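You operate a simulated robot arm through the tools that you are given. There is no shell and no other tool.

Carry out the task below with a simulated two-armed robot. There is one attempt and no reset: what you move stays moved.

TASK
Run chamber three and try its fan dial at L, then at 3.
Fine: wait for HIGH to reach 15 bar at L and to drop to 13 bar at 3; switch off.

It is judged by the outcome, as a careful person would: the job done as asked, and still so three seconds after it is handed in. It fails if anything else is knocked over, pushed out of place, dropped, spilled or broken.

THE ROBOT
Two 7-joint arms with two-finger parallel grippers on one trunk that stands fixed in place. Base frame: the origin is at the foot of the trunk, x ahead of it, y to its left, z up. Lengths are in mm, angles in degrees, forces in N, time in s.
The left shoulder is at [20, 113, 997], the right one opposite. With the tool pointing down near the work surface each hand reaches from about 180 to 600 mm from the base axis, measured 20 degrees to its own side. Payload 1.57 kg a hand.
Tool frame (each hand has its own): the origin (TCP) lies between the finger pads and is the grasp point; the fingertips stand 30 mm ahead of it; z points along the fingers, y is the line along which they close. Largest opening 80 mm; finger width 17, thickness 12; the body of the gripper, 40 by 82 mm, starts 80 mm behind the TCP.
Orientation is told as [roll, pitch, yaw] about the base's x, y, z axes, in that order, counted from this pose: with the fingers straight down and closing along the base's y, the tool's x points along the base's -x, its y along +y and its z along -z.

THE INTERFACE
- The arms move only by the tool jog_arm. It takes "left_plan", "right_plan" or both (then of equal length, played together; a hand with none holds still); each is a list of rows, each a list of 3 entries, a list of its own where there are three numbers: the shift along the tool's x, y, z in cm, then the turn, a rotation vector about the tool's x, y, z in degrees, then the closure, from 0 (fully open) to 1 (shut). In form: [[[x, y, z], [rx, ry, rz], gripper], ...]. A call has 1 to 20 rows; each row is the pose to reach, as a shift and turn from the pose commanded when the call began, along the tool's axes at that moment. A row lasts 0.2 s, in which the tool goes at most 50 mm and 8.6 degrees; a call with a longer step from one row to the next is refused whole, and so is a gripper value outside its range. A pose out of reach is approached as far as the arm can. The call stops where the force on the tool passes 90 N (or 10 N more than at its start, if that is more) or the arm is blocked; 0.2 s more then pass. Each finger travels about 45 mm/s and halts on what it meets, pressing with about 27 N; the grip force reading is that of the motor and also rises with nothing between the fingers. The clock runs only during rows and for 0.2 s after the last one: add rows that repeat a pose to give the fingers time. It gives the time, the measured TCP pose, the force on the tool (base axes), the opening and the grip force at its end, in the units of the frame above (readings bear some noise), with the torque about the TCP (base axes, N m) and any sound that the robot's microphone picked up.
- Cameras (640 x 400 px; columns grow to the right, rows downward): "scene" is now at [93.1, -24.8, 1125.4]; the picture's right is [-0.27, -0.96, 0.00], its down [-0.52, 0.15, -0.84] and it looks along [0.81, -0.23, -0.54] (base axes); focal length 359 px, centre (320, 200). "left" rides on the left gripper at [72, 7, -122] in its tool frame; the picture's right is [-0.09, 1.00, 0.00], its down [-0.84, -0.08, -0.54] and it looks along [-0.54, -0.05, 0.84] (tool axes); focal length 238 px, centre (320, 200). "right" rides on the right gripper at [72, -7, -122] in its tool frame; the picture's right is [0.09, 1.00, 0.00], its down [-0.84, 0.08, -0.54] and it looks along [-0.54, 0.05, 0.84] (tool axes); focal length 238 px, centre (320, 200). There is no depth. A picture from a camera that has moved, and an enlarged one, comes with that camera's place and axes in the base frame and with its lens.
- snapshot(camera): a new picture of that camera. The clock stands still meanwhile.
- move_column(by): moves the trunk up (or, below 0, down) by that many mm; the arms and the scene camera ride with it, the base frame stays. It gives what a move gives, with no picture.
- head_to(pan, tilt): turns the head with the scene camera to pan (to the left, within 80 degrees either way) and tilt (down, from -29 to 69), counted from straight ahead of the robot. It gives what a move gives.
- enlarge(camera, box): a new picture of the part [left, top, right, bottom] of that camera's present view, enlarged. The clock stands still meanwhile.
- hand_in(): hands the job in; it is judged then, once.

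Places have to be worked out from the pictures, the camera data and where the tool is seen. Open the grippers and draw the arms clear of the work before you hand the job in, unless the task says otherwise.

The tools are called as name(argument=value, ...) on one line, values as JSON. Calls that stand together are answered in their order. jog_arm: Moves the arms, as the interface text tells. Its arguments: {"type":"object","properties":{"left_plan":{"type":"array"},"right_plan":{"type":"array"}},"required":[]} The other tools are called the same way: move_column (by) moves the trunk up or down; head_to (pan, tilt) turns the head that bears the scene camera; snapshot (camera) takes a picture; enlarge (camera, box) takes an enlarged picture of a part of a camera's view; hand_in () hands the job in.

At the start:

```text
t: 0.0
left_tool_pos: [480.3, 140.8, 813.2]
left_tcp_rot: [0.0, -0.1, -0.1]
left_wrist_force: [0.0, -0.2, -1.0]
left_ft_torque: [-0.02, -0.01, 0.01]
left_width: 79.8
left_grip_force: 0.1
right_tool_pos: [461.7, -306.6, 863.0]
right_tcp_rot: [-0.1, 0.1, 0.0]
right_wrist_force: [0.5, 0.1, 1.0]
right_ft_torque: [0.03, 0.0, 0.01]
right_width: 80.2
right_grip_force: 0.1
trunk travel left (down, up): [-50.0, 520.0]
head pan, tilt (commanded): [-15.9, 32.6]
```

scene: 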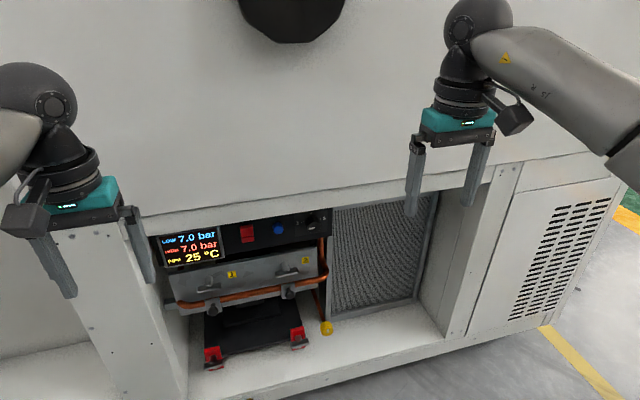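
right: 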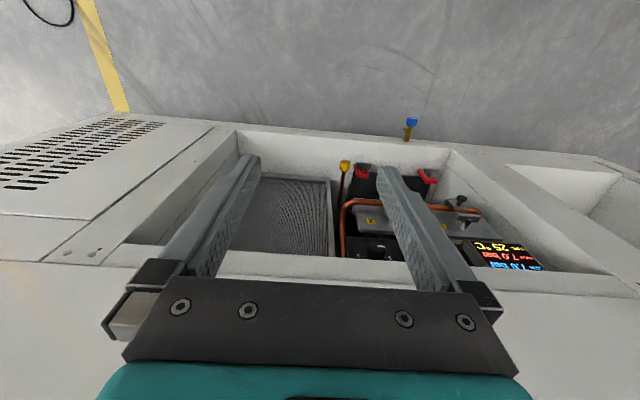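
left: 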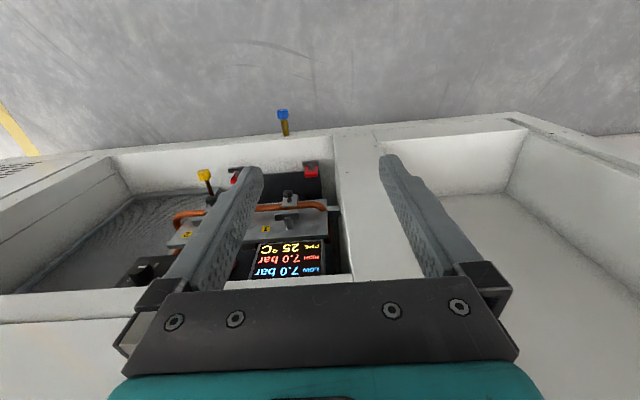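

I see a refrigeration-like unit with a display (LOW 7.0 bar, HIGH 7.0 bar, 25 °C), red switch, blue button, black dial. I'll enlarge the view of the panel to look closely.

enlarge(camera="scene", box=[150, 190, 350, 315])

enlarge(camera="right", box=[320, 150, 560, 300])

enlarge(camera="left", box=[100, 150, 340, 300])

```text
3.20 times, centred on (250, 252) of scene
camera zoom: at [93.1, -24.8, 1125.4], right [-0.27, -0.96, 0.0], down [-0.52, 0.15, -0.84], along [0.81, -0.23, -0.54], focal length 1148 px, centre (544, 32)
```

zoom: 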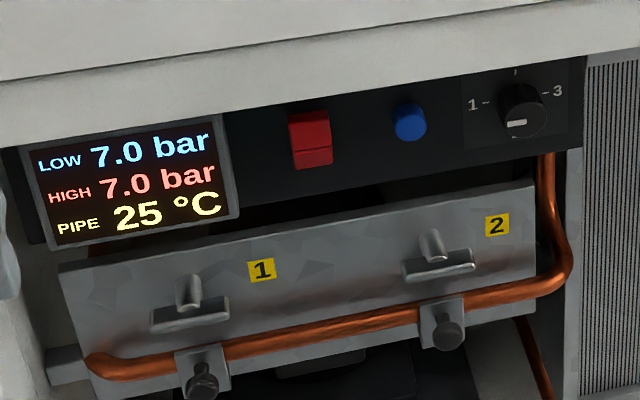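

```text
2.67 times, centred on (440, 225) of right
camera zoom: at [390.0, -312.2, 986.2], right [-0.09, 1.0, 0.0], down [0.84, 0.08, 0.54], along [0.54, 0.05, -0.84], focal length 636 px, centre (0, 133)
```

zoom: 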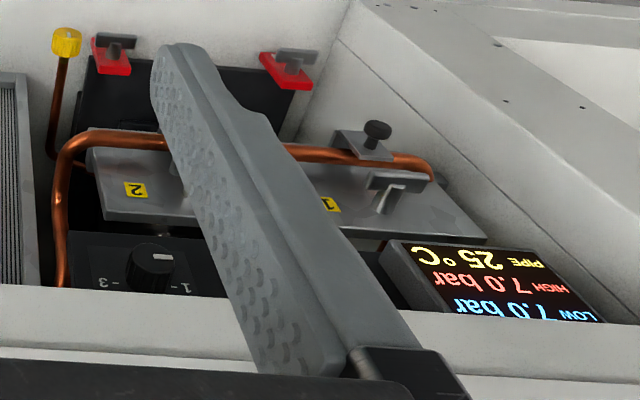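

```text
2.67 times, centred on (220, 225) of left
camera zoom: at [409.7, 146.7, 935.5], right [0.09, 1.0, 0.0], down [0.84, -0.08, 0.54], along [0.54, -0.05, -0.84], focal length 636 px, centre (587, 133)
```

zoom: 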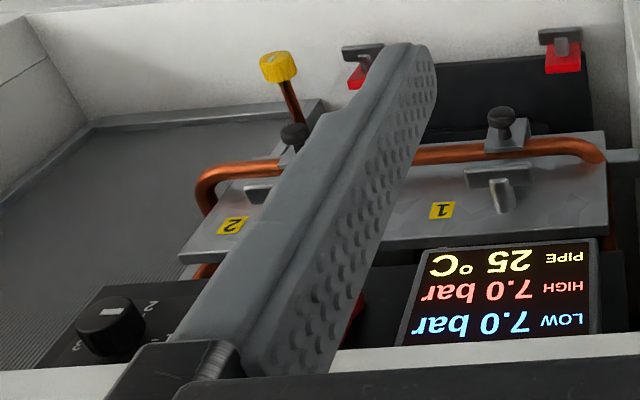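

The panel has a red rocker, blue button, and a dial with 1/2?/3 and perhaps L positions. I'll look around with the head to find labels, such as which chamber is "three".

head_to(pan=20, tilt=32)

snapshot(camera="scene")

head_to(pan=-50, tilt=32)

snapshot(camera="scene")

head_to(pan=-5, tilt=0)

snapshot(camera="scene")

head_to(pan=0, tilt=50)

snapshot(camera="scene")

```text
t: 1.0
left_tool_pos: [481.1, 140.0, 814.2]
left_tcp_rot: [0.0, 0.0, 0.0]
left_wrist_force: [-0.8, -1.0, -0.1]
left_ft_torque: [-0.04, -0.03, -0.02]
left_width: 80.2
left_grip_force: 0.1
right_tool_pos: [462.0, -307.3, 863.3]
right_tcp_rot: [0.0, 0.0, 0.0]
right_wrist_force: [-0.6, -1.0, -0.8]
right_ft_torque: [0.02, 0.02, 0.02]
right_width: 80.0
right_grip_force: 0.1
trunk travel left (down, up): [-50.0, 520.0]
head pan, tilt (commanded): [20.0, 32.0]
```

```text
taken
camera scene: at [91.4, 30.2, 1126.3], right [0.34, -0.94, 0.0], down [-0.5, -0.18, -0.85], along [0.8, 0.29, -0.53], focal length 359 px, centre (320, 200)
```

scene: 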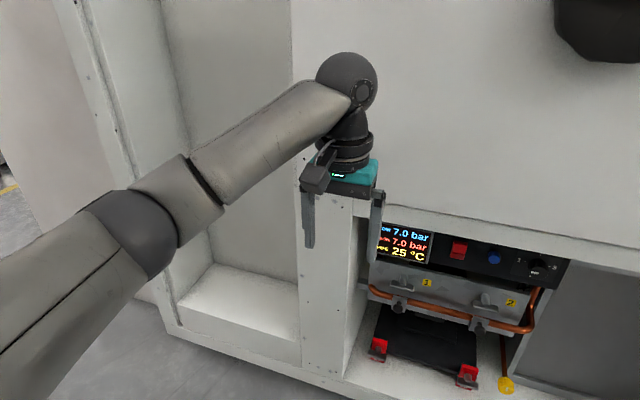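

```text
t: 2.4
left_tool_pos: [481.3, 140.6, 814.4]
left_tcp_rot: [0.0, 0.1, 0.0]
left_wrist_force: [0.5, -0.4, 1.0]
left_ft_torque: [-0.01, 0.01, -0.02]
left_width: 79.9
left_grip_force: 0.0
right_tool_pos: [462.4, -307.1, 863.5]
right_tcp_rot: [0.0, 0.0, 0.0]
right_wrist_force: [-0.5, -0.5, 0.4]
right_ft_torque: [0.0, -0.01, -0.01]
right_width: 80.0
right_grip_force: 0.0
trunk travel left (down, up): [-50.0, 520.0]
head pan, tilt (commanded): [-50.0, 32.0]
```

```text
taken
camera scene: at [64.8, -69.0, 1126.3], right [-0.77, -0.64, 0.0], down [-0.34, 0.41, -0.85], along [0.55, -0.65, -0.53], focal length 359 px, centre (320, 200)
```

scene: 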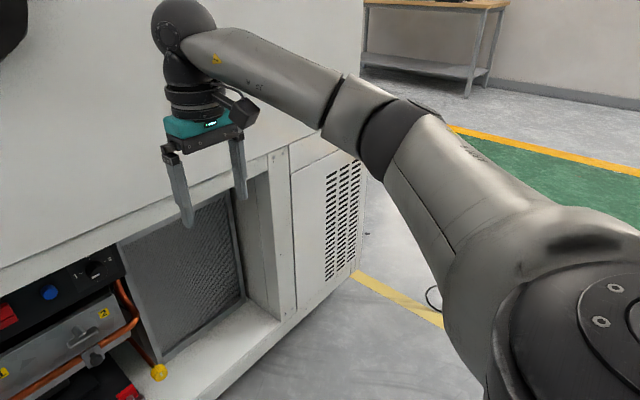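

```text
t: 3.5
left_tool_pos: [480.6, 141.6, 813.9]
left_tcp_rot: [0.0, 0.0, -0.1]
left_wrist_force: [0.7, 0.2, -0.5]
left_ft_torque: [0.01, -0.03, 0.0]
left_width: 80.0
left_grip_force: 0.1
right_tool_pos: [463.3, -305.4, 863.1]
right_tcp_rot: [0.0, 0.0, 0.1]
right_wrist_force: [-1.0, -0.5, 0.2]
right_ft_torque: [0.02, 0.02, 0.0]
right_width: 79.9
right_grip_force: 0.1
trunk travel left (down, up): [-50.0, 520.0]
head pan, tilt (commanded): [-5.0, 0.0]
```

```text
taken
camera scene: at [96.9, -8.3, 1177.8], right [-0.09, -1.0, 0.0], down [0.0, 0.0, -1.0], along [1.0, -0.09, 0.0], focal length 359 px, centre (320, 200)
```

scene: 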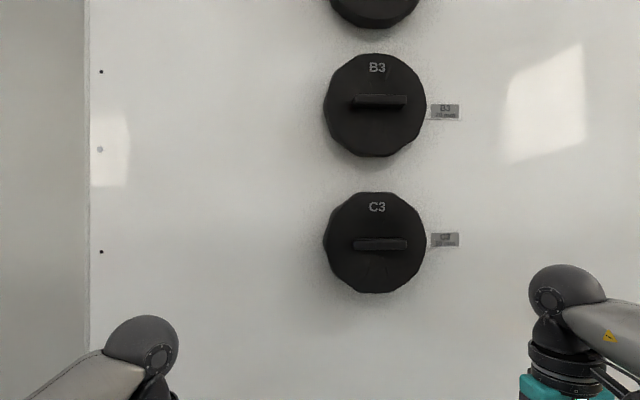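

```text
t: 4.7
left_tool_pos: [481.3, 141.1, 812.7]
left_tcp_rot: [0.0, -0.1, 0.0]
left_wrist_force: [-0.1, 0.8, 0.7]
left_ft_torque: [0.03, 0.05, -0.01]
left_width: 80.1
left_grip_force: 0.1
right_tool_pos: [464.4, -306.3, 863.3]
right_tcp_rot: [0.0, 0.0, 0.0]
right_wrist_force: [0.3, 0.2, 0.7]
right_ft_torque: [-0.01, 0.0, 0.03]
right_width: 80.1
right_grip_force: 0.1
trunk travel left (down, up): [-50.0, 520.0]
head pan, tilt (commanded): [0.0, 50.0]
```

```text
taken
camera scene: at [84.2, -0.4, 1100.0], right [0.0, -1.0, 0.0], down [-0.77, 0.0, -0.64], along [0.64, 0.0, -0.77], focal length 359 px, centre (320, 200)
```

scene: 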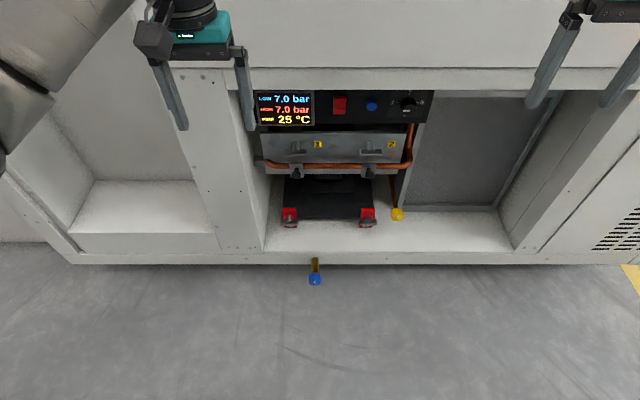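

The chambers on the cabinet are labelled "..3", so this compartment is chamber three's plant. I'll zoom in on the dial, switch and everything around them.

enlarge(camera="scene", box=[370, 80, 450, 130])

enlarge(camera="scene", box=[240, 80, 400, 180])

enlarge(camera="scene", box=[250, 150, 442, 290])

```text
8.00 times, centred on (410, 105) of scene
camera zoom: at [84.2, -0.4, 1100.0], right [0.0, -1.0, 0.0], down [-0.77, 0.0, -0.64], along [0.64, 0.0, -0.77], focal length 2870 px, centre (-400, 960)
```

zoom: 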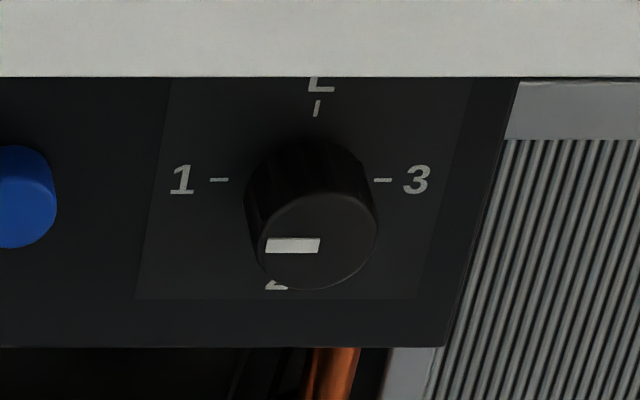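

```text
4.00 times, centred on (320, 130) of scene
camera zoom: at [84.2, -0.4, 1100.0], right [0.0, -1.0, 0.0], down [-0.77, 0.0, -0.64], along [0.64, 0.0, -0.77], focal length 1435 px, centre (320, 480)
```

zoom: 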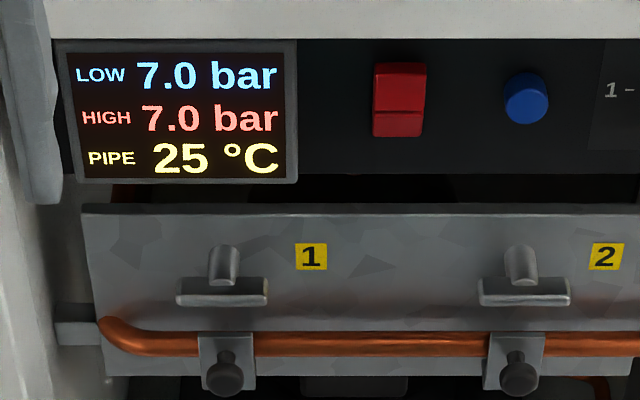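

```text
2.86 times, centred on (346, 220) of scene
camera zoom: at [84.2, -0.4, 1100.0], right [0.0, -1.0, 0.0], down [-0.77, 0.0, -0.64], along [0.64, 0.0, -0.77], focal length 1025 px, centre (246, 143)
```

zoom: 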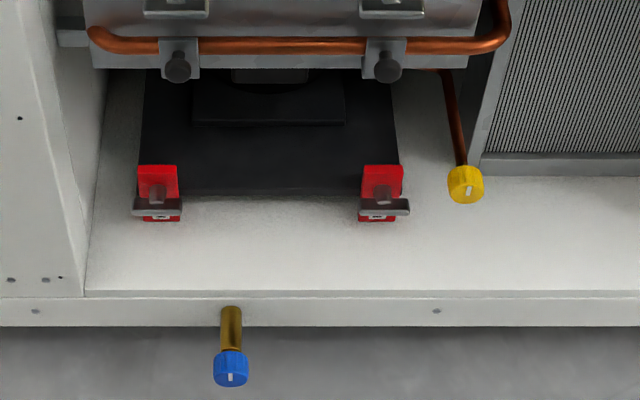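

Geometry so far: the dial's face is near (692, -179, 667), the beam's lower edge is around z 730 and x 657, and the dial points at 1 (L top, 3 right, 2 bottom). I'll look closer at the switch, button, and other fittings.

enlarge(camera="scene", box=[325, 90, 389, 130])

enlarge(camera="scene", box=[270, 190, 350, 240])

enlarge(camera="scene", box=[350, 190, 430, 240])

enlarge(camera="scene", box=[280, 250, 344, 290])

```text
10.00 times, centred on (357, 110) of scene
camera zoom: at [84.2, -0.4, 1100.0], right [0.0, -1.0, 0.0], down [-0.77, 0.0, -0.64], along [0.64, 0.0, -0.77], focal length 3588 px, centre (-50, 1100)
```

zoom: 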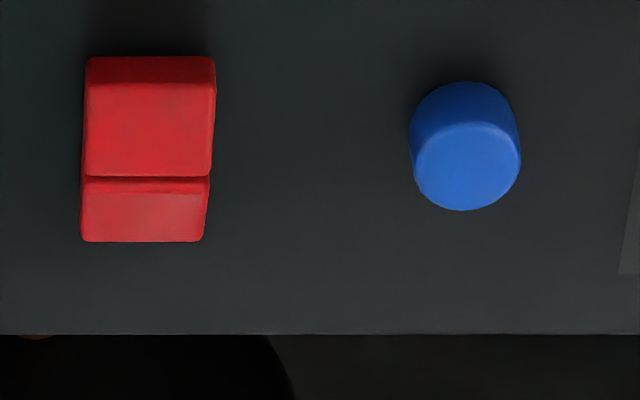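

```text
8.00 times, centred on (310, 215) of scene
camera zoom: at [84.2, -0.4, 1100.0], right [0.0, -1.0, 0.0], down [-0.77, 0.0, -0.64], along [0.64, 0.0, -0.77], focal length 2870 px, centre (400, 80)
```

zoom: 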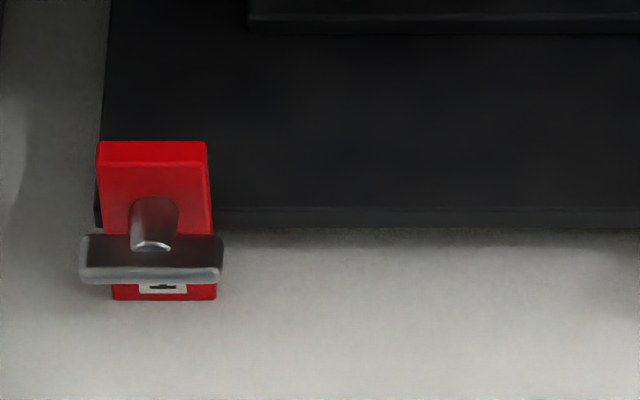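

```text
8.00 times, centred on (390, 215) of scene
camera zoom: at [84.2, -0.4, 1100.0], right [0.0, -1.0, 0.0], down [-0.77, 0.0, -0.64], along [0.64, 0.0, -0.77], focal length 2870 px, centre (-240, 80)
```

zoom: 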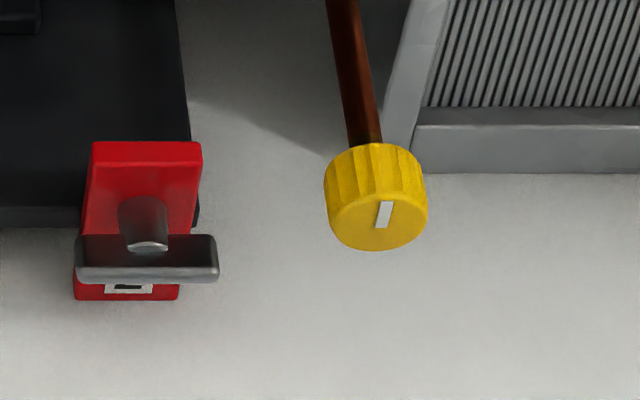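

```text
10.00 times, centred on (312, 270) of scene
camera zoom: at [84.2, -0.4, 1100.0], right [0.0, -1.0, 0.0], down [-0.77, 0.0, -0.64], along [0.64, 0.0, -0.77], focal length 3588 px, centre (400, -500)
```

zoom: 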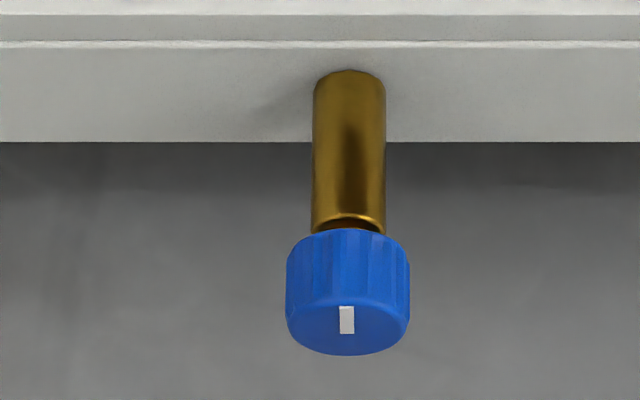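

The red clamps have small stickers below their bars that I can't yet read. I'll enlarge them from the wrist cameras, which see them from another side.

enlarge(camera="left", box=[295, 150, 343, 180])

enlarge(camera="right", box=[335, 150, 383, 180])

enlarge(camera="right", box=[330, 235, 410, 285])

enlarge(camera="left", box=[110, 225, 190, 275])

```text
13.33 times, centred on (319, 165) of left
camera zoom: at [409.7, 146.7, 935.5], right [0.09, 1.0, 0.0], down [0.84, -0.08, 0.54], along [0.54, -0.05, -0.84], focal length 3178 px, centre (333, 667)
```

zoom: 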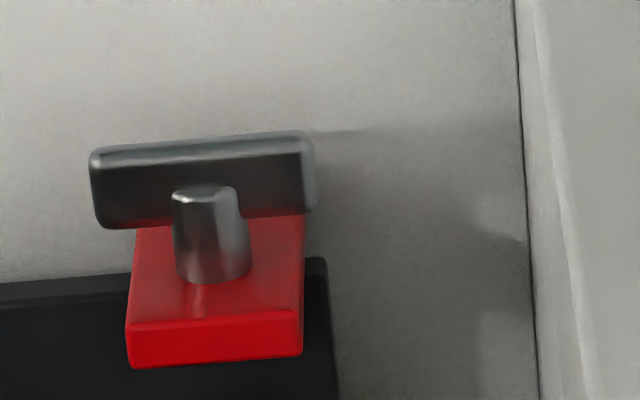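

```text
13.33 times, centred on (359, 165) of right
camera zoom: at [390.0, -312.2, 986.2], right [-0.09, 1.0, 0.0], down [0.84, 0.08, 0.54], along [0.54, 0.05, -0.84], focal length 3178 px, centre (-200, 667)
```

zoom: 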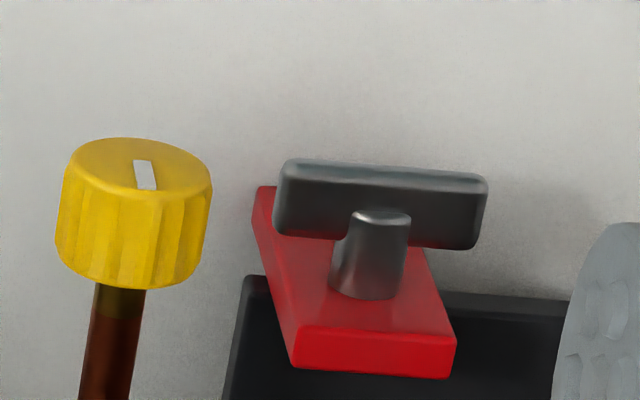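

```text
8.00 times, centred on (370, 260) of right
camera zoom: at [390.0, -312.2, 986.2], right [-0.09, 1.0, 0.0], down [0.84, 0.08, 0.54], along [0.54, 0.05, -0.84], focal length 1907 px, centre (-80, -280)
```

zoom: 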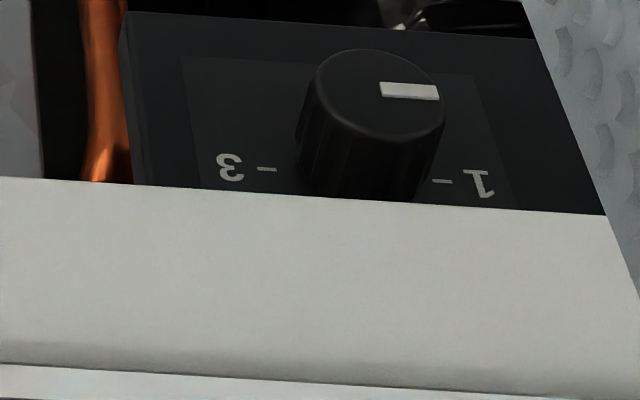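

```text
8.00 times, centred on (150, 250) of left
camera zoom: at [409.7, 146.7, 935.5], right [0.09, 1.0, 0.0], down [0.84, -0.08, 0.54], along [0.54, -0.05, -0.84], focal length 1907 px, centre (1680, -200)
```

zoom: 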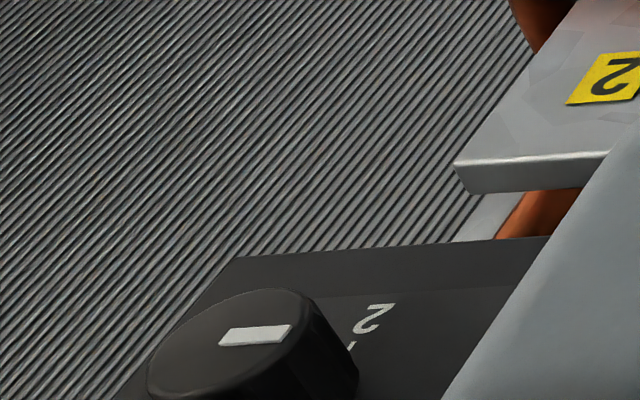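

The dial's mark clearly points at 1. I'll bring the left hand lower in free space in front of the compartment, tilted forward 30°, so its camera can read the clamp stickers and the panel.

jog_arm(left_plan=[[[0.2, -0.5, 4], [0, -3, 0], 0], [[0.4, -1, 8], [0, -6, 0], 0], [[0.6, -1.5, 12], [0, -9, 0], 0], [[0.8, -2, 16], [0, -12, 0], 0], [[1.0, -2.5, 20], [0, -15, 0], 0], [[1.2, -3, 24], [0, -18, 0], 0], [[1.4, -3.5, 28], [0, -21, 0], 0], [[1.6, -4, 32], [0, -24, 0], 0], [[1.8, -4.5, 36], [0, -27, 0], 0], [[2, -5, 36], [0, -30, 0], 0], [[2, -5, 36], [0, -30, 0], 0]])

snapshot(camera="left")

snapshot(camera="scene")

```text
t: 7.1
left_tool_pos: [459.1, 89.7, 453.8]
left_tcp_rot: [0.0, -29.9, 0.0]
left_wrist_force: [-0.7, 0.5, 0.7]
left_ft_torque: [-0.03, 0.0, 0.0]
left_width: 79.9
left_grip_force: 0.1
right_tool_pos: [461.9, -305.7, 863.8]
right_tcp_rot: [0.0, 0.0, 0.0]
right_wrist_force: [0.0, 0.2, -0.9]
right_ft_torque: [0.02, 0.02, -0.03]
right_width: 79.8
right_grip_force: 0.1
trunk travel left (down, up): [-50.0, 520.0]
head pan, tilt (commanded): [0.0, 50.0]
```

```text
taken
camera left: at [337.7, 95.7, 522.2], right [0.08, 1.0, 0.05], down [0.45, -0.08, 0.89], along [0.89, -0.05, -0.46], focal length 238 px, centre (320, 200)
```

left: 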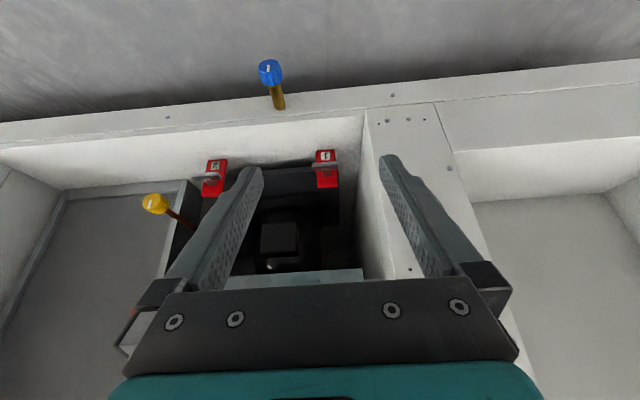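

```text
taken
camera scene: at [84.1, -0.4, 1100.0], right [0.0, -1.0, 0.0], down [-0.77, 0.0, -0.64], along [0.64, 0.0, -0.77], focal length 359 px, centre (320, 200)
```

scene: 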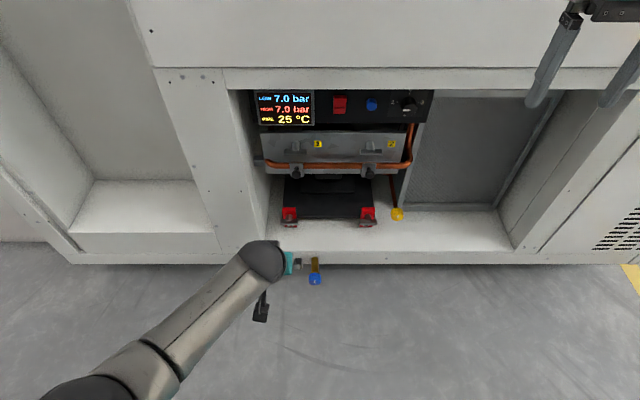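

Now the stickers are visible; I'll enlarge them.

enlarge(camera="left", box=[300, 140, 356, 200])

enlarge(camera="left", box=[135, 145, 247, 215])

enlarge(camera="left", box=[240, 40, 320, 120])

enlarge(camera="left", box=[230, 180, 370, 295])

```text
6.67 times, centred on (328, 170) of left
camera zoom: at [337.7, 95.7, 522.2], right [0.08, 1.0, 0.05], down [0.45, -0.08, 0.89], along [0.89, -0.05, -0.46], focal length 1589 px, centre (267, 400)
```

zoom: 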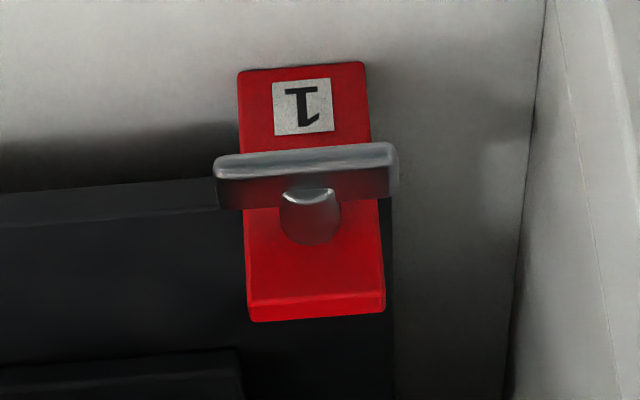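

```text
5.71 times, centred on (191, 180) of left
camera zoom: at [337.7, 95.7, 522.2], right [0.08, 1.0, 0.05], down [0.45, -0.08, 0.89], along [0.89, -0.05, -0.46], focal length 1362 px, centre (1057, 314)
```

zoom: 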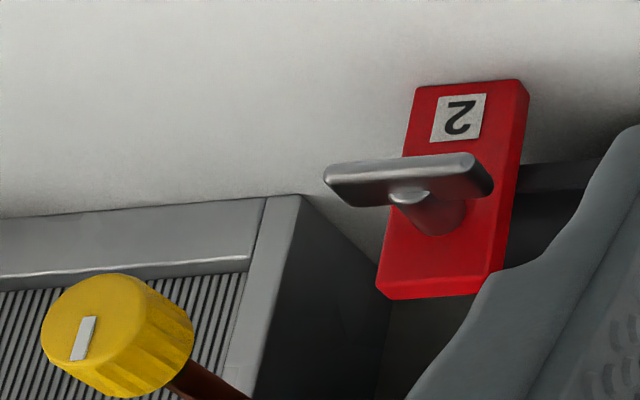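

```text
5.00 times, centred on (280, 80) of left
camera zoom: at [337.7, 95.7, 522.2], right [0.08, 1.0, 0.05], down [0.45, -0.08, 0.89], along [0.89, -0.05, -0.46], focal length 1192 px, centre (520, 800)
```

zoom: 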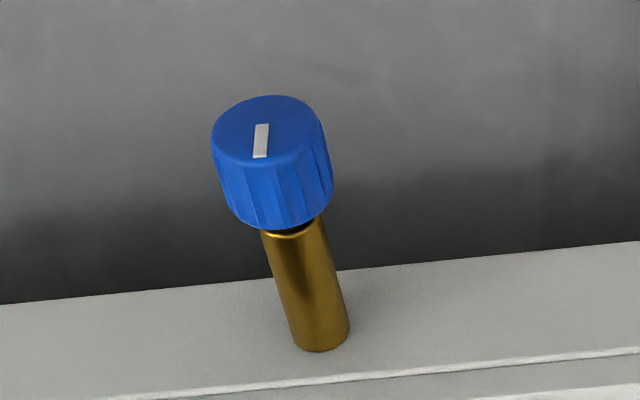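

```text
3.48 times, centred on (300, 238) of left
camera zoom: at [337.7, 95.7, 522.2], right [0.08, 1.0, 0.05], down [0.45, -0.08, 0.89], along [0.89, -0.05, -0.46], focal length 829 px, centre (390, 70)
```

zoom: 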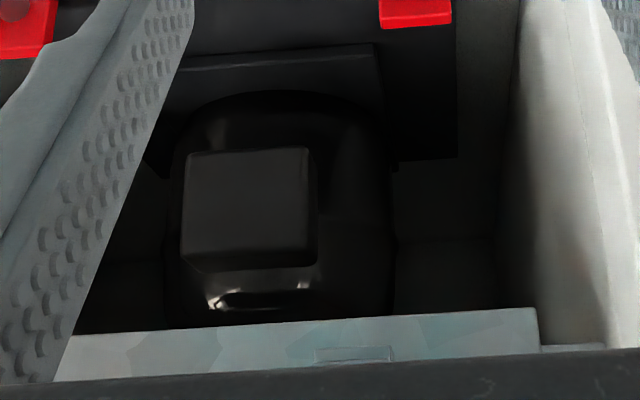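

The red clamps are just numbered 1 and 2 (transit/hold-down latches), not part of this job, so I'll leave them. Next I raise the left hand to look horizontally at the control panel, staying about 80 mm clear of the cabinet front.

jog_arm(left_plan=[[[-2.7, -1.5, -2], [0, -5, 0], 0], [[-5.4, -3, -4], [0, -10, 0], 0], [[-8.1, -4.5, -6], [0, -15, 0], 0], [[-10.8, -6, -8], [0, -20, 0], 0], [[-13.5, -7.5, -10], [0, -25, 0], 0], [[-16.3, -9, -12], [0, -30, 0], 0], [[-16.3, -9, -12], [0, -30, 0], 0]])

snapshot(camera="left")

snapshot(camera="scene")

```text
t: 8.7
left_tool_pos: [542.5, 21.0, 635.2]
left_tcp_rot: [4.8, -60.0, -3.6]
left_wrist_force: [0.1, 0.6, -0.4]
left_ft_torque: [-0.03, 0.0, -0.02]
left_width: 79.9
left_grip_force: 0.1
right_tool_pos: [462.5, -307.1, 863.3]
right_tcp_rot: [-0.1, -0.1, 0.0]
right_wrist_force: [0.8, -0.2, -0.4]
right_ft_torque: [-0.03, -0.02, 0.0]
right_width: 80.1
right_grip_force: 0.0
trunk travel left (down, up): [-50.0, 520.0]
head pan, tilt (commanded): [0.0, 50.0]
```

```text
taken
camera left: at [402.8, 26.0, 633.9], right [0.04, 0.99, 0.12], down [-0.05, -0.12, 0.99], along [1.0, -0.04, 0.05], focal length 238 px, centre (320, 200)
```

left: 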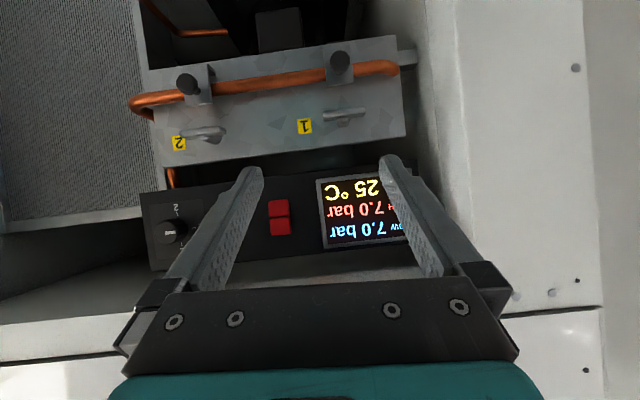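

```text
taken
camera scene: at [84.2, -0.3, 1099.9], right [0.0, -1.0, 0.0], down [-0.77, 0.0, -0.64], along [0.64, 0.0, -0.77], focal length 359 px, centre (320, 200)
```

scene: 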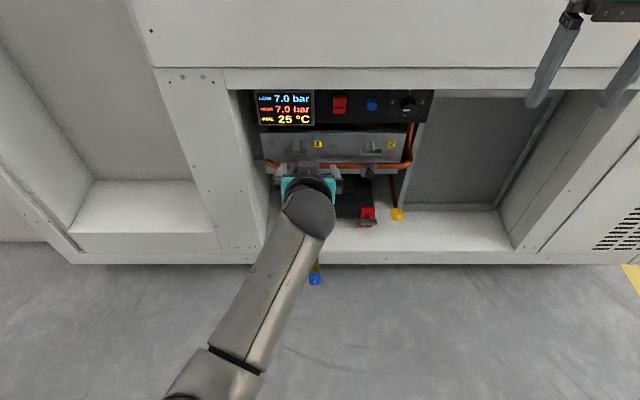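

The left arm seems near a limit there (stopped at y≈21), so the right arm will likely do the work. Let me zoom in on the rocker and dial from this frontal view.

enlarge(camera="left", box=[250, 190, 314, 245])

enlarge(camera="left", box=[135, 180, 215, 280])

enlarge(camera="left", box=[100, 20, 420, 180])

```text
7.27 times, centred on (282, 218) of left
camera zoom: at [402.8, 26.0, 633.9], right [0.04, 0.99, 0.12], down [-0.05, -0.12, 0.99], along [1.0, -0.04, 0.05], focal length 1734 px, centre (596, 73)
```

zoom: 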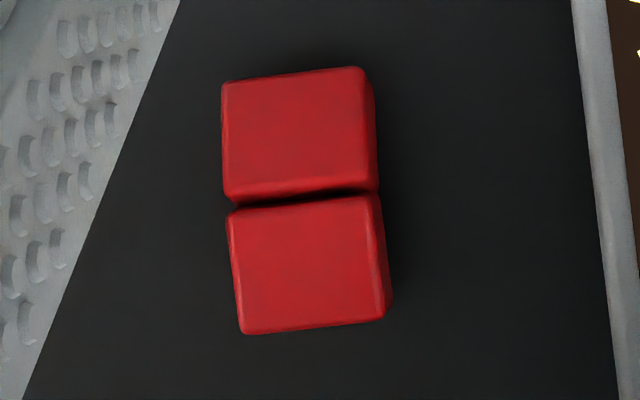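

```text
4.00 times, centred on (175, 230) of left
camera zoom: at [402.8, 26.0, 633.9], right [0.04, 0.99, 0.12], down [-0.05, -0.12, 0.99], along [1.0, -0.04, 0.05], focal length 953 px, centre (900, 80)
```

zoom: 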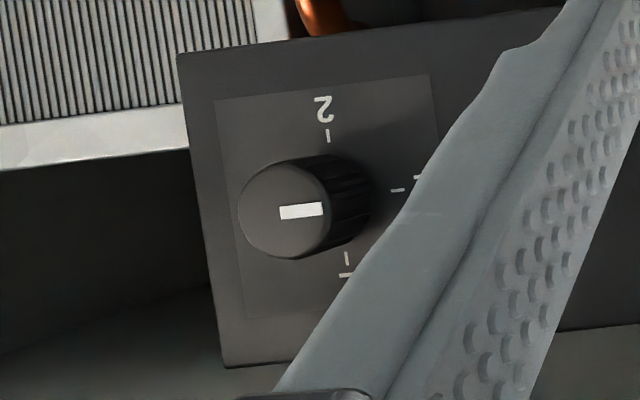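

```text
2.00 times, centred on (260, 100) of left
camera zoom: at [402.8, 26.0, 633.9], right [0.04, 0.99, 0.12], down [-0.05, -0.12, 0.99], along [1.0, -0.04, 0.05], focal length 477 px, centre (440, 400)
```

zoom: 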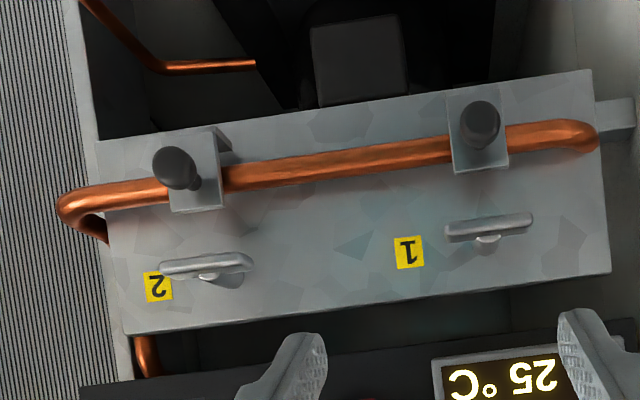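

The rocker seems to be made of two halves; I want to know which half stands proud. I'll take tighter zooms from both present views.

enlarge(camera="left", box=[262, 192, 300, 242])

enlarge(camera="scene", box=[328, 92, 352, 118])

```text
8.00 times, centred on (281, 217) of left
camera zoom: at [402.8, 26.0, 633.9], right [0.04, 0.99, 0.12], down [-0.05, -0.12, 0.99], along [1.0, -0.04, 0.05], focal length 1907 px, centre (632, 64)
```

zoom: 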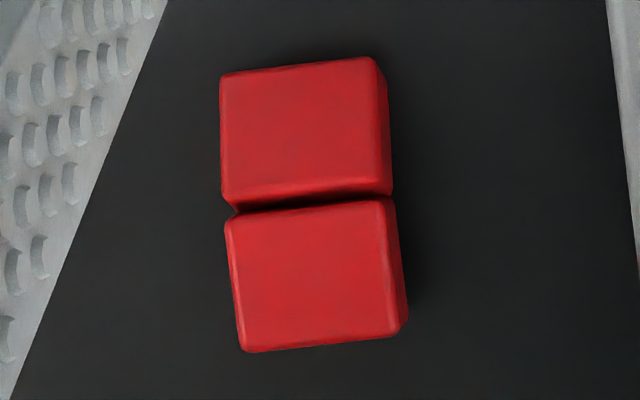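

```text
15.38 times, centred on (340, 105) of scene
camera zoom: at [84.2, -0.3, 1099.9], right [0.0, -1.0, 0.0], down [-0.77, 0.0, -0.64], along [0.64, 0.0, -0.77], focal length 5520 px, centre (12, 1662)
```

zoom: 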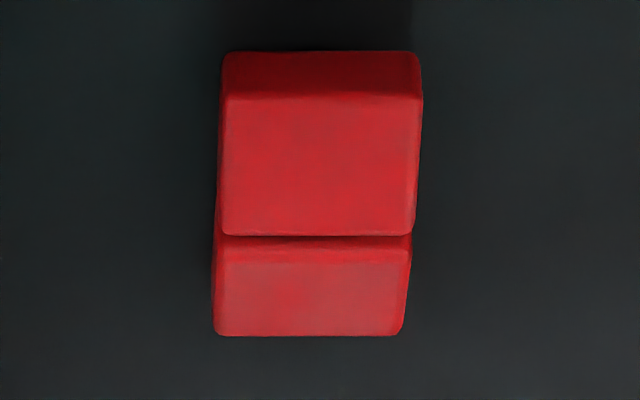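

The upper half of the rocker seems to stand proud (off state). I'll retreat the left hand and bring the right hand to a forward-pointing pose about 130 mm in front of the dial to check reach and get a closer view.

jog_arm(left_plan=[[[0.77, 1.18, -0.6], [0, 0, 0], 0], [[1.54, 2.36, -1.2], [0, 0, 0], 0], [[2.31, 3.54, -1.8], [0, 0, 0], 0], [[3.08, 4.72, -2.4], [0, 0, 0], 0], [[3.85, 5.9, -3.0], [0, 0, 0], 0], [[4.62, 7.08, -3.6], [0, 0, 0], 0], [[5.39, 8.26, -4.2], [0, 0, 0], 0], [[6.16, 9.44, -4.8], [0, 0, 0], 0], [[6.93, 10.62, -5.4], [0, 0, 0], 0], [[7.7, 11.8, -6.0], [0, 0, 0], 0], [[8.5, 13, -6.7], [0, 0, 0], 0], [[8.5, 13, -6.7], [0, 0, 0], 0]], right_plan=[[[-0.9, 1.16, 1.78], [0, -8.2, 0], 0], [[-1.8, 2.33, 3.56], [0, -16.4, 0], 0], [[-2.7, 3.5, 5.35], [0, -24.6, 0], 0], [[-3.6, 4.65, 7.13], [0, -32.8, 0], 0], [[-4.5, 5.82, 8.9], [0, -41, 0], 0], [[-5.4, 7.0, 10.7], [0, -49.2, 0], 0], [[-6.2, 8.15, 12.5], [0, -57.4, 0], 0], [[-7.1, 9.3, 14.3], [0, -65.6, 0], 0], [[-8, 10.5, 16], [0, -73.8, 0], 0], [[-8.9, 11.6, 17.8], [0, -82, 0], 0], [[-9.8, 12.8, 19.6], [0, -90, 0], 0], [[-9.8, 12.8, 19.6], [0, -90, 0], 0]])

snapshot(camera="right")

snapshot(camera="left")

snapshot(camera="scene")

```text
t: 11.3
left_tool_pos: [439.8, 131.3, 600.7]
left_tcp_rot: [-0.1, -59.9, 0.0]
left_wrist_force: [-0.3, -0.6, 0.2]
left_ft_torque: [-0.01, 0.04, -0.02]
left_width: 79.9
left_grip_force: 0.0
right_tool_pos: [578.6, -260.0, 661.9]
right_tcp_rot: [87.0, -87.9, -83.5]
right_wrist_force: [-0.2, -0.2, -0.4]
right_ft_torque: [0.04, 0.02, -0.01]
right_width: 80.2
right_grip_force: 0.1
right hand out of reach, approached as far as the arm can: row 7, 8, 9, 10, 11, 12
trunk travel left (down, up): [-50.0, 520.0]
head pan, tilt (commanded): [0.0, 50.0]
```

```text
taken
camera right: at [456.2, -269.3, 591.8], right [-0.06, 1.0, -0.06], down [-0.54, 0.01, 0.84], along [0.84, 0.08, 0.54], focal length 238 px, centre (320, 200)
```

right: 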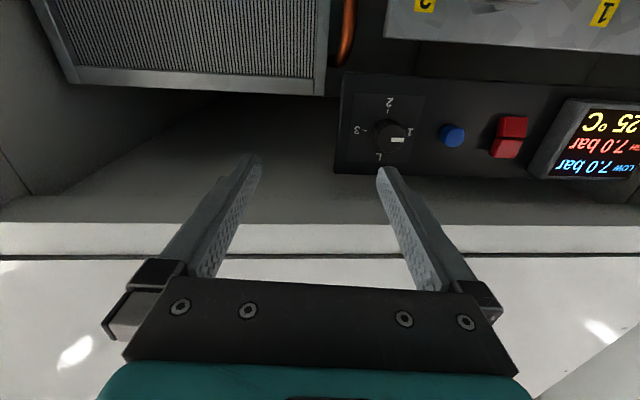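

```text
taken
camera left: at [299.3, 137.4, 599.1], right [0.05, 1.0, 0.08], down [-0.05, -0.08, 1.0], along [1.0, -0.05, 0.05], focal length 238 px, centre (320, 200)
```

left: 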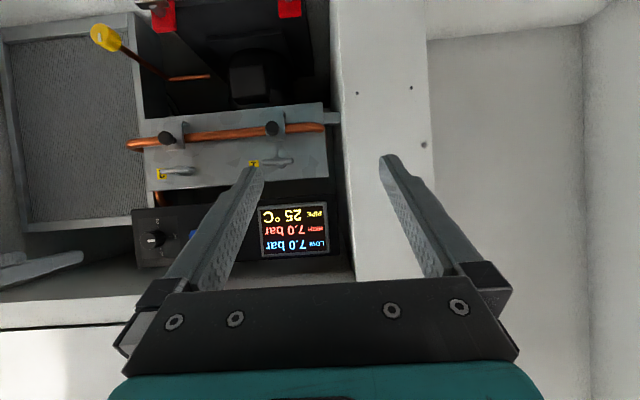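

```text
taken
camera scene: at [84.3, -0.3, 1100.0], right [0.0, -1.0, 0.0], down [-0.77, 0.0, -0.64], along [0.64, 0.0, -0.77], focal length 359 px, centre (320, 200)
```

scene: 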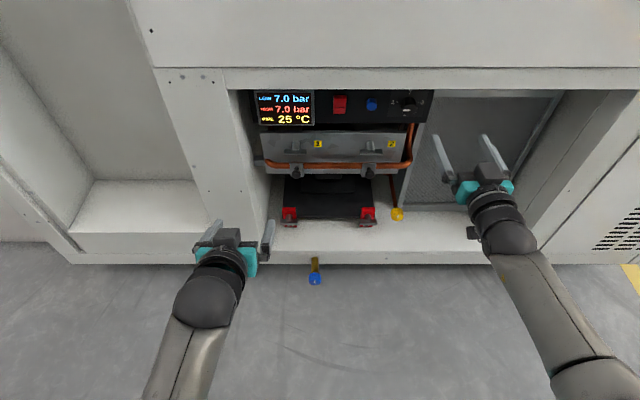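

The right hand stopped short (y≈-260 instead of -179) because of an arm limit. I'll hold the same command for a few rows to see whether the solver converges closer.

jog_arm(right_plan=[[[0, 0, 0], [0, 0, 0], 0], [[0, 0, 0], [0, 0, 0], 0], [[0, 0, 0], [0, 0, 0], 0]])

head_to(pan=-35, tilt=55)

snapshot(camera="scene")

```text
t: 12.1
left_tool_pos: [440.7, 131.5, 601.7]
left_tcp_rot: [-0.1, -59.9, 0.0]
left_wrist_force: [0.1, -0.7, -0.7]
left_ft_torque: [-0.02, -0.01, -0.01]
left_width: 79.8
left_grip_force: 0.0
right_tool_pos: [578.5, -258.6, 663.0]
right_tcp_rot: [85.5, -87.9, -82.0]
right_wrist_force: [-0.4, -0.5, -1.1]
right_ft_torque: [-0.01, 0.02, 0.0]
right_width: 80.2
right_grip_force: 0.0
trunk travel left (down, up): [-50.0, 520.0]
head pan, tilt (commanded): [0.0, 50.0]
```

```text
t: 13.1
left_tool_pos: [440.7, 130.5, 600.6]
left_tcp_rot: [0.1, -60.0, 0.0]
left_wrist_force: [0.3, 0.2, 0.6]
left_ft_torque: [0.03, 0.06, 0.0]
left_width: 79.7
left_grip_force: 0.0
right_tool_pos: [578.0, -258.6, 663.0]
right_tcp_rot: [85.2, -87.9, -81.9]
right_wrist_force: [-0.8, 0.5, -0.4]
right_ft_torque: [0.01, 0.02, 0.0]
right_width: 80.1
right_grip_force: 0.1
trunk travel left (down, up): [-50.0, 520.0]
head pan, tilt (commanded): [-35.0, 55.0]
```

```text
taken
camera scene: at [66.3, -41.7, 1093.5], right [-0.57, -0.82, 0.0], down [-0.67, 0.47, -0.57], along [0.47, -0.33, -0.82], focal length 359 px, centre (320, 200)
```

scene: 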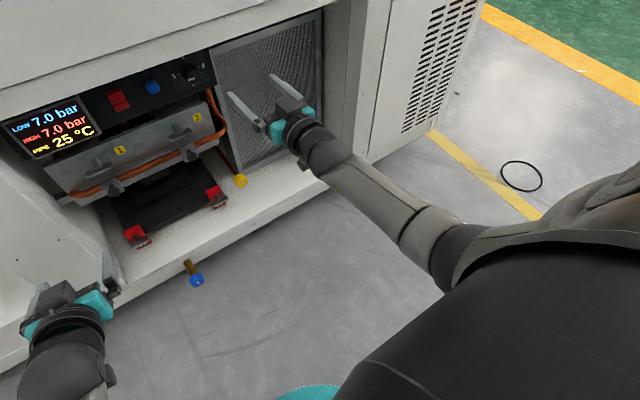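

The forearm is aligned with the hand there (wrist singularity), which blocks sideways motion. I'll back the right hand off to a half-tilted pose at y=-179, where the wrist is bent, and then raise the trunk a little so the forearm slopes down.

jog_arm(right_plan=[[[-1.7, 0, -1.7], [0, 7.5, 0], 0], [[-3.4, 0, -3.4], [0, 15, 0], 0], [[-5, 0, -5], [0, 22.5, 0], 0], [[-6.7, 0, -6.7], [0, 30, 0], 0], [[-8.4, 0, -8.4], [0, 37.5, 0], 0], [[-10, 0, -10], [0, 45, 0], 0], [[-10, 0, -10], [0, 45, 0], 0], [[-10, 0, -10], [0, 45, 0], 0]])

move_column(by=80)

snapshot(camera="scene")

```text
t: 14.9
left_tool_pos: [440.2, 131.5, 601.1]
left_tcp_rot: [0.0, -60.1, 0.0]
left_wrist_force: [0.8, -0.7, 0.5]
left_ft_torque: [-0.01, 0.0, -0.02]
left_width: 80.1
left_grip_force: 0.1
right_tool_pos: [482.5, -274.3, 761.5]
right_tcp_rot: [3.0, -44.8, 1.4]
right_wrist_force: [-0.8, -0.4, 0.0]
right_ft_torque: [0.02, 0.01, 0.01]
right_width: 80.4
right_grip_force: 0.1
trunk travel left (down, up): [-50.0, 520.0]
head pan, tilt (commanded): [-35.0, 55.0]
```

```text
t: 16.1
left_tool_pos: [439.1, 130.6, 681.0]
left_tcp_rot: [-0.1, -60.1, 0.0]
left_wrist_force: [0.1, 0.0, -0.1]
left_ft_torque: [0.01, 0.0, 0.0]
left_width: 80.0
left_grip_force: 0.0
right_tool_pos: [483.9, -273.3, 840.6]
right_tcp_rot: [2.9, -44.9, 1.4]
right_wrist_force: [1.1, 0.6, -0.8]
right_ft_torque: [-0.01, 0.0, -0.02]
right_width: 80.1
right_grip_force: 0.0
trunk travel left (down, up): [-130.0, 440.0]
head pan, tilt (commanded): [-35.0, 55.0]
```

```text
taken
camera scene: at [66.3, -41.8, 1173.4], right [-0.57, -0.82, 0.0], down [-0.67, 0.47, -0.57], along [0.47, -0.33, -0.82], focal length 359 px, centre (320, 200)
```

scene: 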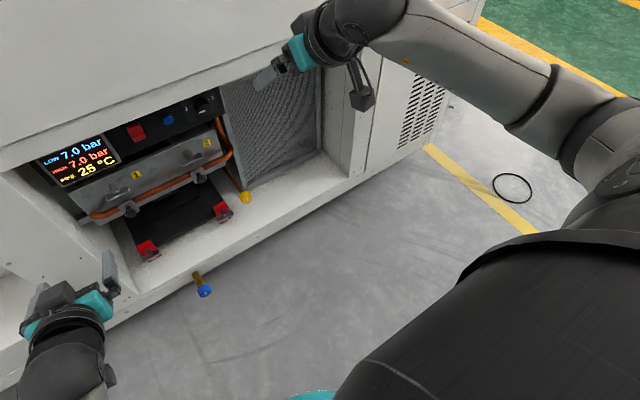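

The arm's elbow has winged out, which limits inward reach. The left arm got inward fine by going low with the tool down first, so I'll do the same with the right: go down with the tool pointing down, and return the trunk.

jog_arm(right_plan=[[[3.5, 0, 2.3], [0, 6.4, 0], 0], [[7, 0, 4.6], [0, 12.8, 0], 0], [[10.5, 0, 6.9], [0, 19.2, 0], 0], [[14, 0, 9.2], [0, 25.7, 0], 0], [[17.5, 0, 11.5], [0, 32.1, 0], 0], [[21, 0, 13.8], [0, 38.6, 0], 0], [[24.5, 0, 16], [0, 45, 0], 0], [[24.5, 0, 16], [0, 45, 0], 0], [[24.5, 0, 16], [0, 45, 0], 0]])

move_column(by=-80)

snapshot(camera="scene")

```text
t: 18.1
left_tool_pos: [440.0, 131.3, 680.2]
left_tcp_rot: [0.0, -60.0, 0.0]
left_wrist_force: [0.1, 0.1, 0.2]
left_ft_torque: [-0.02, 0.01, -0.01]
left_width: 79.7
left_grip_force: 0.1
right_tool_pos: [419.9, -266.4, 554.4]
right_tcp_rot: [2.0, 0.2, 3.5]
right_wrist_force: [0.1, 0.6, -0.5]
right_ft_torque: [0.01, 0.03, 0.0]
right_width: 79.8
right_grip_force: 0.2
trunk travel left (down, up): [-130.0, 440.0]
head pan, tilt (commanded): [-35.0, 55.0]
```

```text
t: 19.3
left_tool_pos: [440.8, 131.3, 600.2]
left_tcp_rot: [0.0, -60.1, 0.0]
left_wrist_force: [-0.3, 0.2, -0.6]
left_ft_torque: [-0.02, 0.02, 0.02]
left_width: 79.8
left_grip_force: 0.0
right_tool_pos: [420.8, -267.3, 474.7]
right_tcp_rot: [2.1, 0.1, 3.4]
right_wrist_force: [0.4, 0.6, 0.6]
right_ft_torque: [-0.02, -0.01, 0.02]
right_width: 80.1
right_grip_force: 0.0
trunk travel left (down, up): [-50.0, 520.0]
head pan, tilt (commanded): [-35.0, 55.0]
```

```text
taken
camera scene: at [66.2, -41.7, 1093.5], right [-0.57, -0.82, 0.0], down [-0.67, 0.47, -0.57], along [0.47, -0.33, -0.82], focal length 359 px, centre (320, 200)
```

scene: 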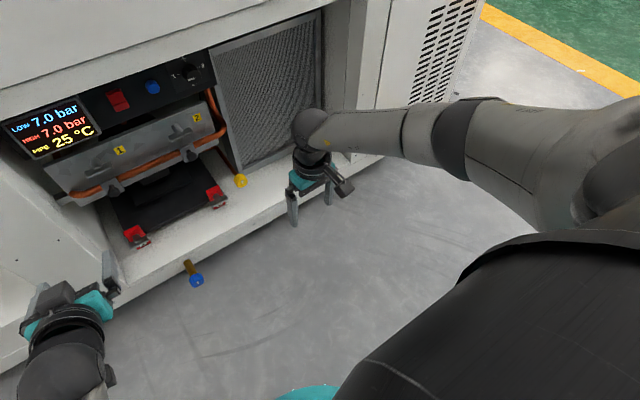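

So the commanded pose had been clipped to about y=-265, which explains it. Now I move the right hand inward to y≈-150 while low with the tool down, correcting its small tilt.

jog_arm(right_plan=[[[0, 3, 0], [0.5, 0, 0.9], 0], [[0, 6, 0], [1.0, 0, 1.7], 0], [[0, 9, 0], [1.6, 0, 2.6], 0], [[0, 11.7, 0], [2.1, 0, 3.4], 0], [[0, 11.7, 0], [2.1, 0, 3.4], 0]])

```text
t: 20.5
left_tool_pos: [440.6, 131.4, 600.6]
left_tcp_rot: [0.0, -60.1, -0.1]
left_wrist_force: [0.2, -0.1, -0.4]
left_ft_torque: [-0.03, -0.02, 0.0]
left_width: 80.3
left_grip_force: 0.2
right_tool_pos: [414.1, -149.9, 477.1]
right_tcp_rot: [0.0, 0.2, 0.0]
right_wrist_force: [0.7, -0.2, -0.2]
right_ft_torque: [0.02, 0.02, 0.0]
right_width: 79.8
right_grip_force: 0.1
trunk travel left (down, up): [-50.0, 520.0]
head pan, tilt (commanded): [-35.0, 55.0]
```

Inward position reached exactly. Now pitch forward to -60° while rising to about (520, -170, 620).

jog_arm(right_plan=[[[-1.3, -0.25, -1.8], [0, -7.5, 0], 0], [[-2.6, -0.5, -3.6], [0, -15, 0], 0], [[-3.9, -0.75, -5.4], [0, -22.5, 0], 0], [[-5.3, -1.0, -7.1], [0, -30, 0], 0], [[-6.6, -1.25, -8.9], [0, -37.5, 0], 0], [[-7.9, -1.5, -10.7], [0, -45, 0], 0], [[-9.2, -1.75, -12.5], [0, -52.5, 0], 0], [[-10.6, -2, -14.3], [0, -60, 0], 0], [[-10.6, -2, -14.3], [0, -60, 0], 0]])

snapshot(camera="scene")

snapshot(camera="right")

```text
t: 22.5
left_tool_pos: [440.6, 131.1, 600.5]
left_tcp_rot: [0.1, -60.1, 0.0]
left_wrist_force: [-1.0, 0.3, -0.7]
left_ft_torque: [-0.04, -0.03, -0.03]
left_width: 80.0
left_grip_force: 0.0
right_tool_pos: [518.6, -155.5, 628.9]
right_tcp_rot: [10.4, -49.2, 0.1]
right_wrist_force: [0.8, 0.7, 0.5]
right_ft_torque: [0.02, -0.03, 0.01]
right_width: 80.0
right_grip_force: 0.0
right hand out of reach, approached as far as the arm can: row 6, 7, 8, 9
trunk travel left (down, up): [-50.0, 520.0]
head pan, tilt (commanded): [-35.0, 55.0]
```

```text
taken
camera scene: at [66.1, -41.5, 1093.5], right [-0.57, -0.82, 0.0], down [-0.67, 0.47, -0.57], along [0.47, -0.33, -0.82], focal length 359 px, centre (320, 200)
```

scene: 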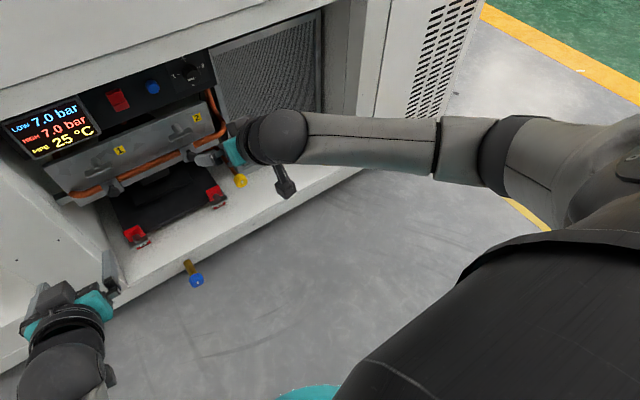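

```text
taken
camera right: at [380.8, -184.0, 654.7], right [-0.2, 0.98, 0.05], down [0.13, -0.02, 0.99], along [0.97, 0.2, -0.13], focal length 238 px, centre (320, 200)
```

right: 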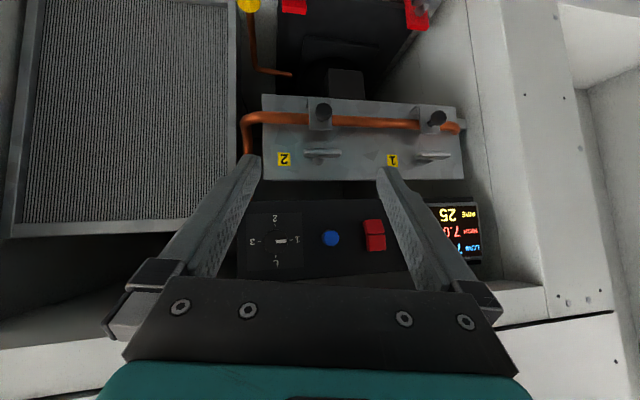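

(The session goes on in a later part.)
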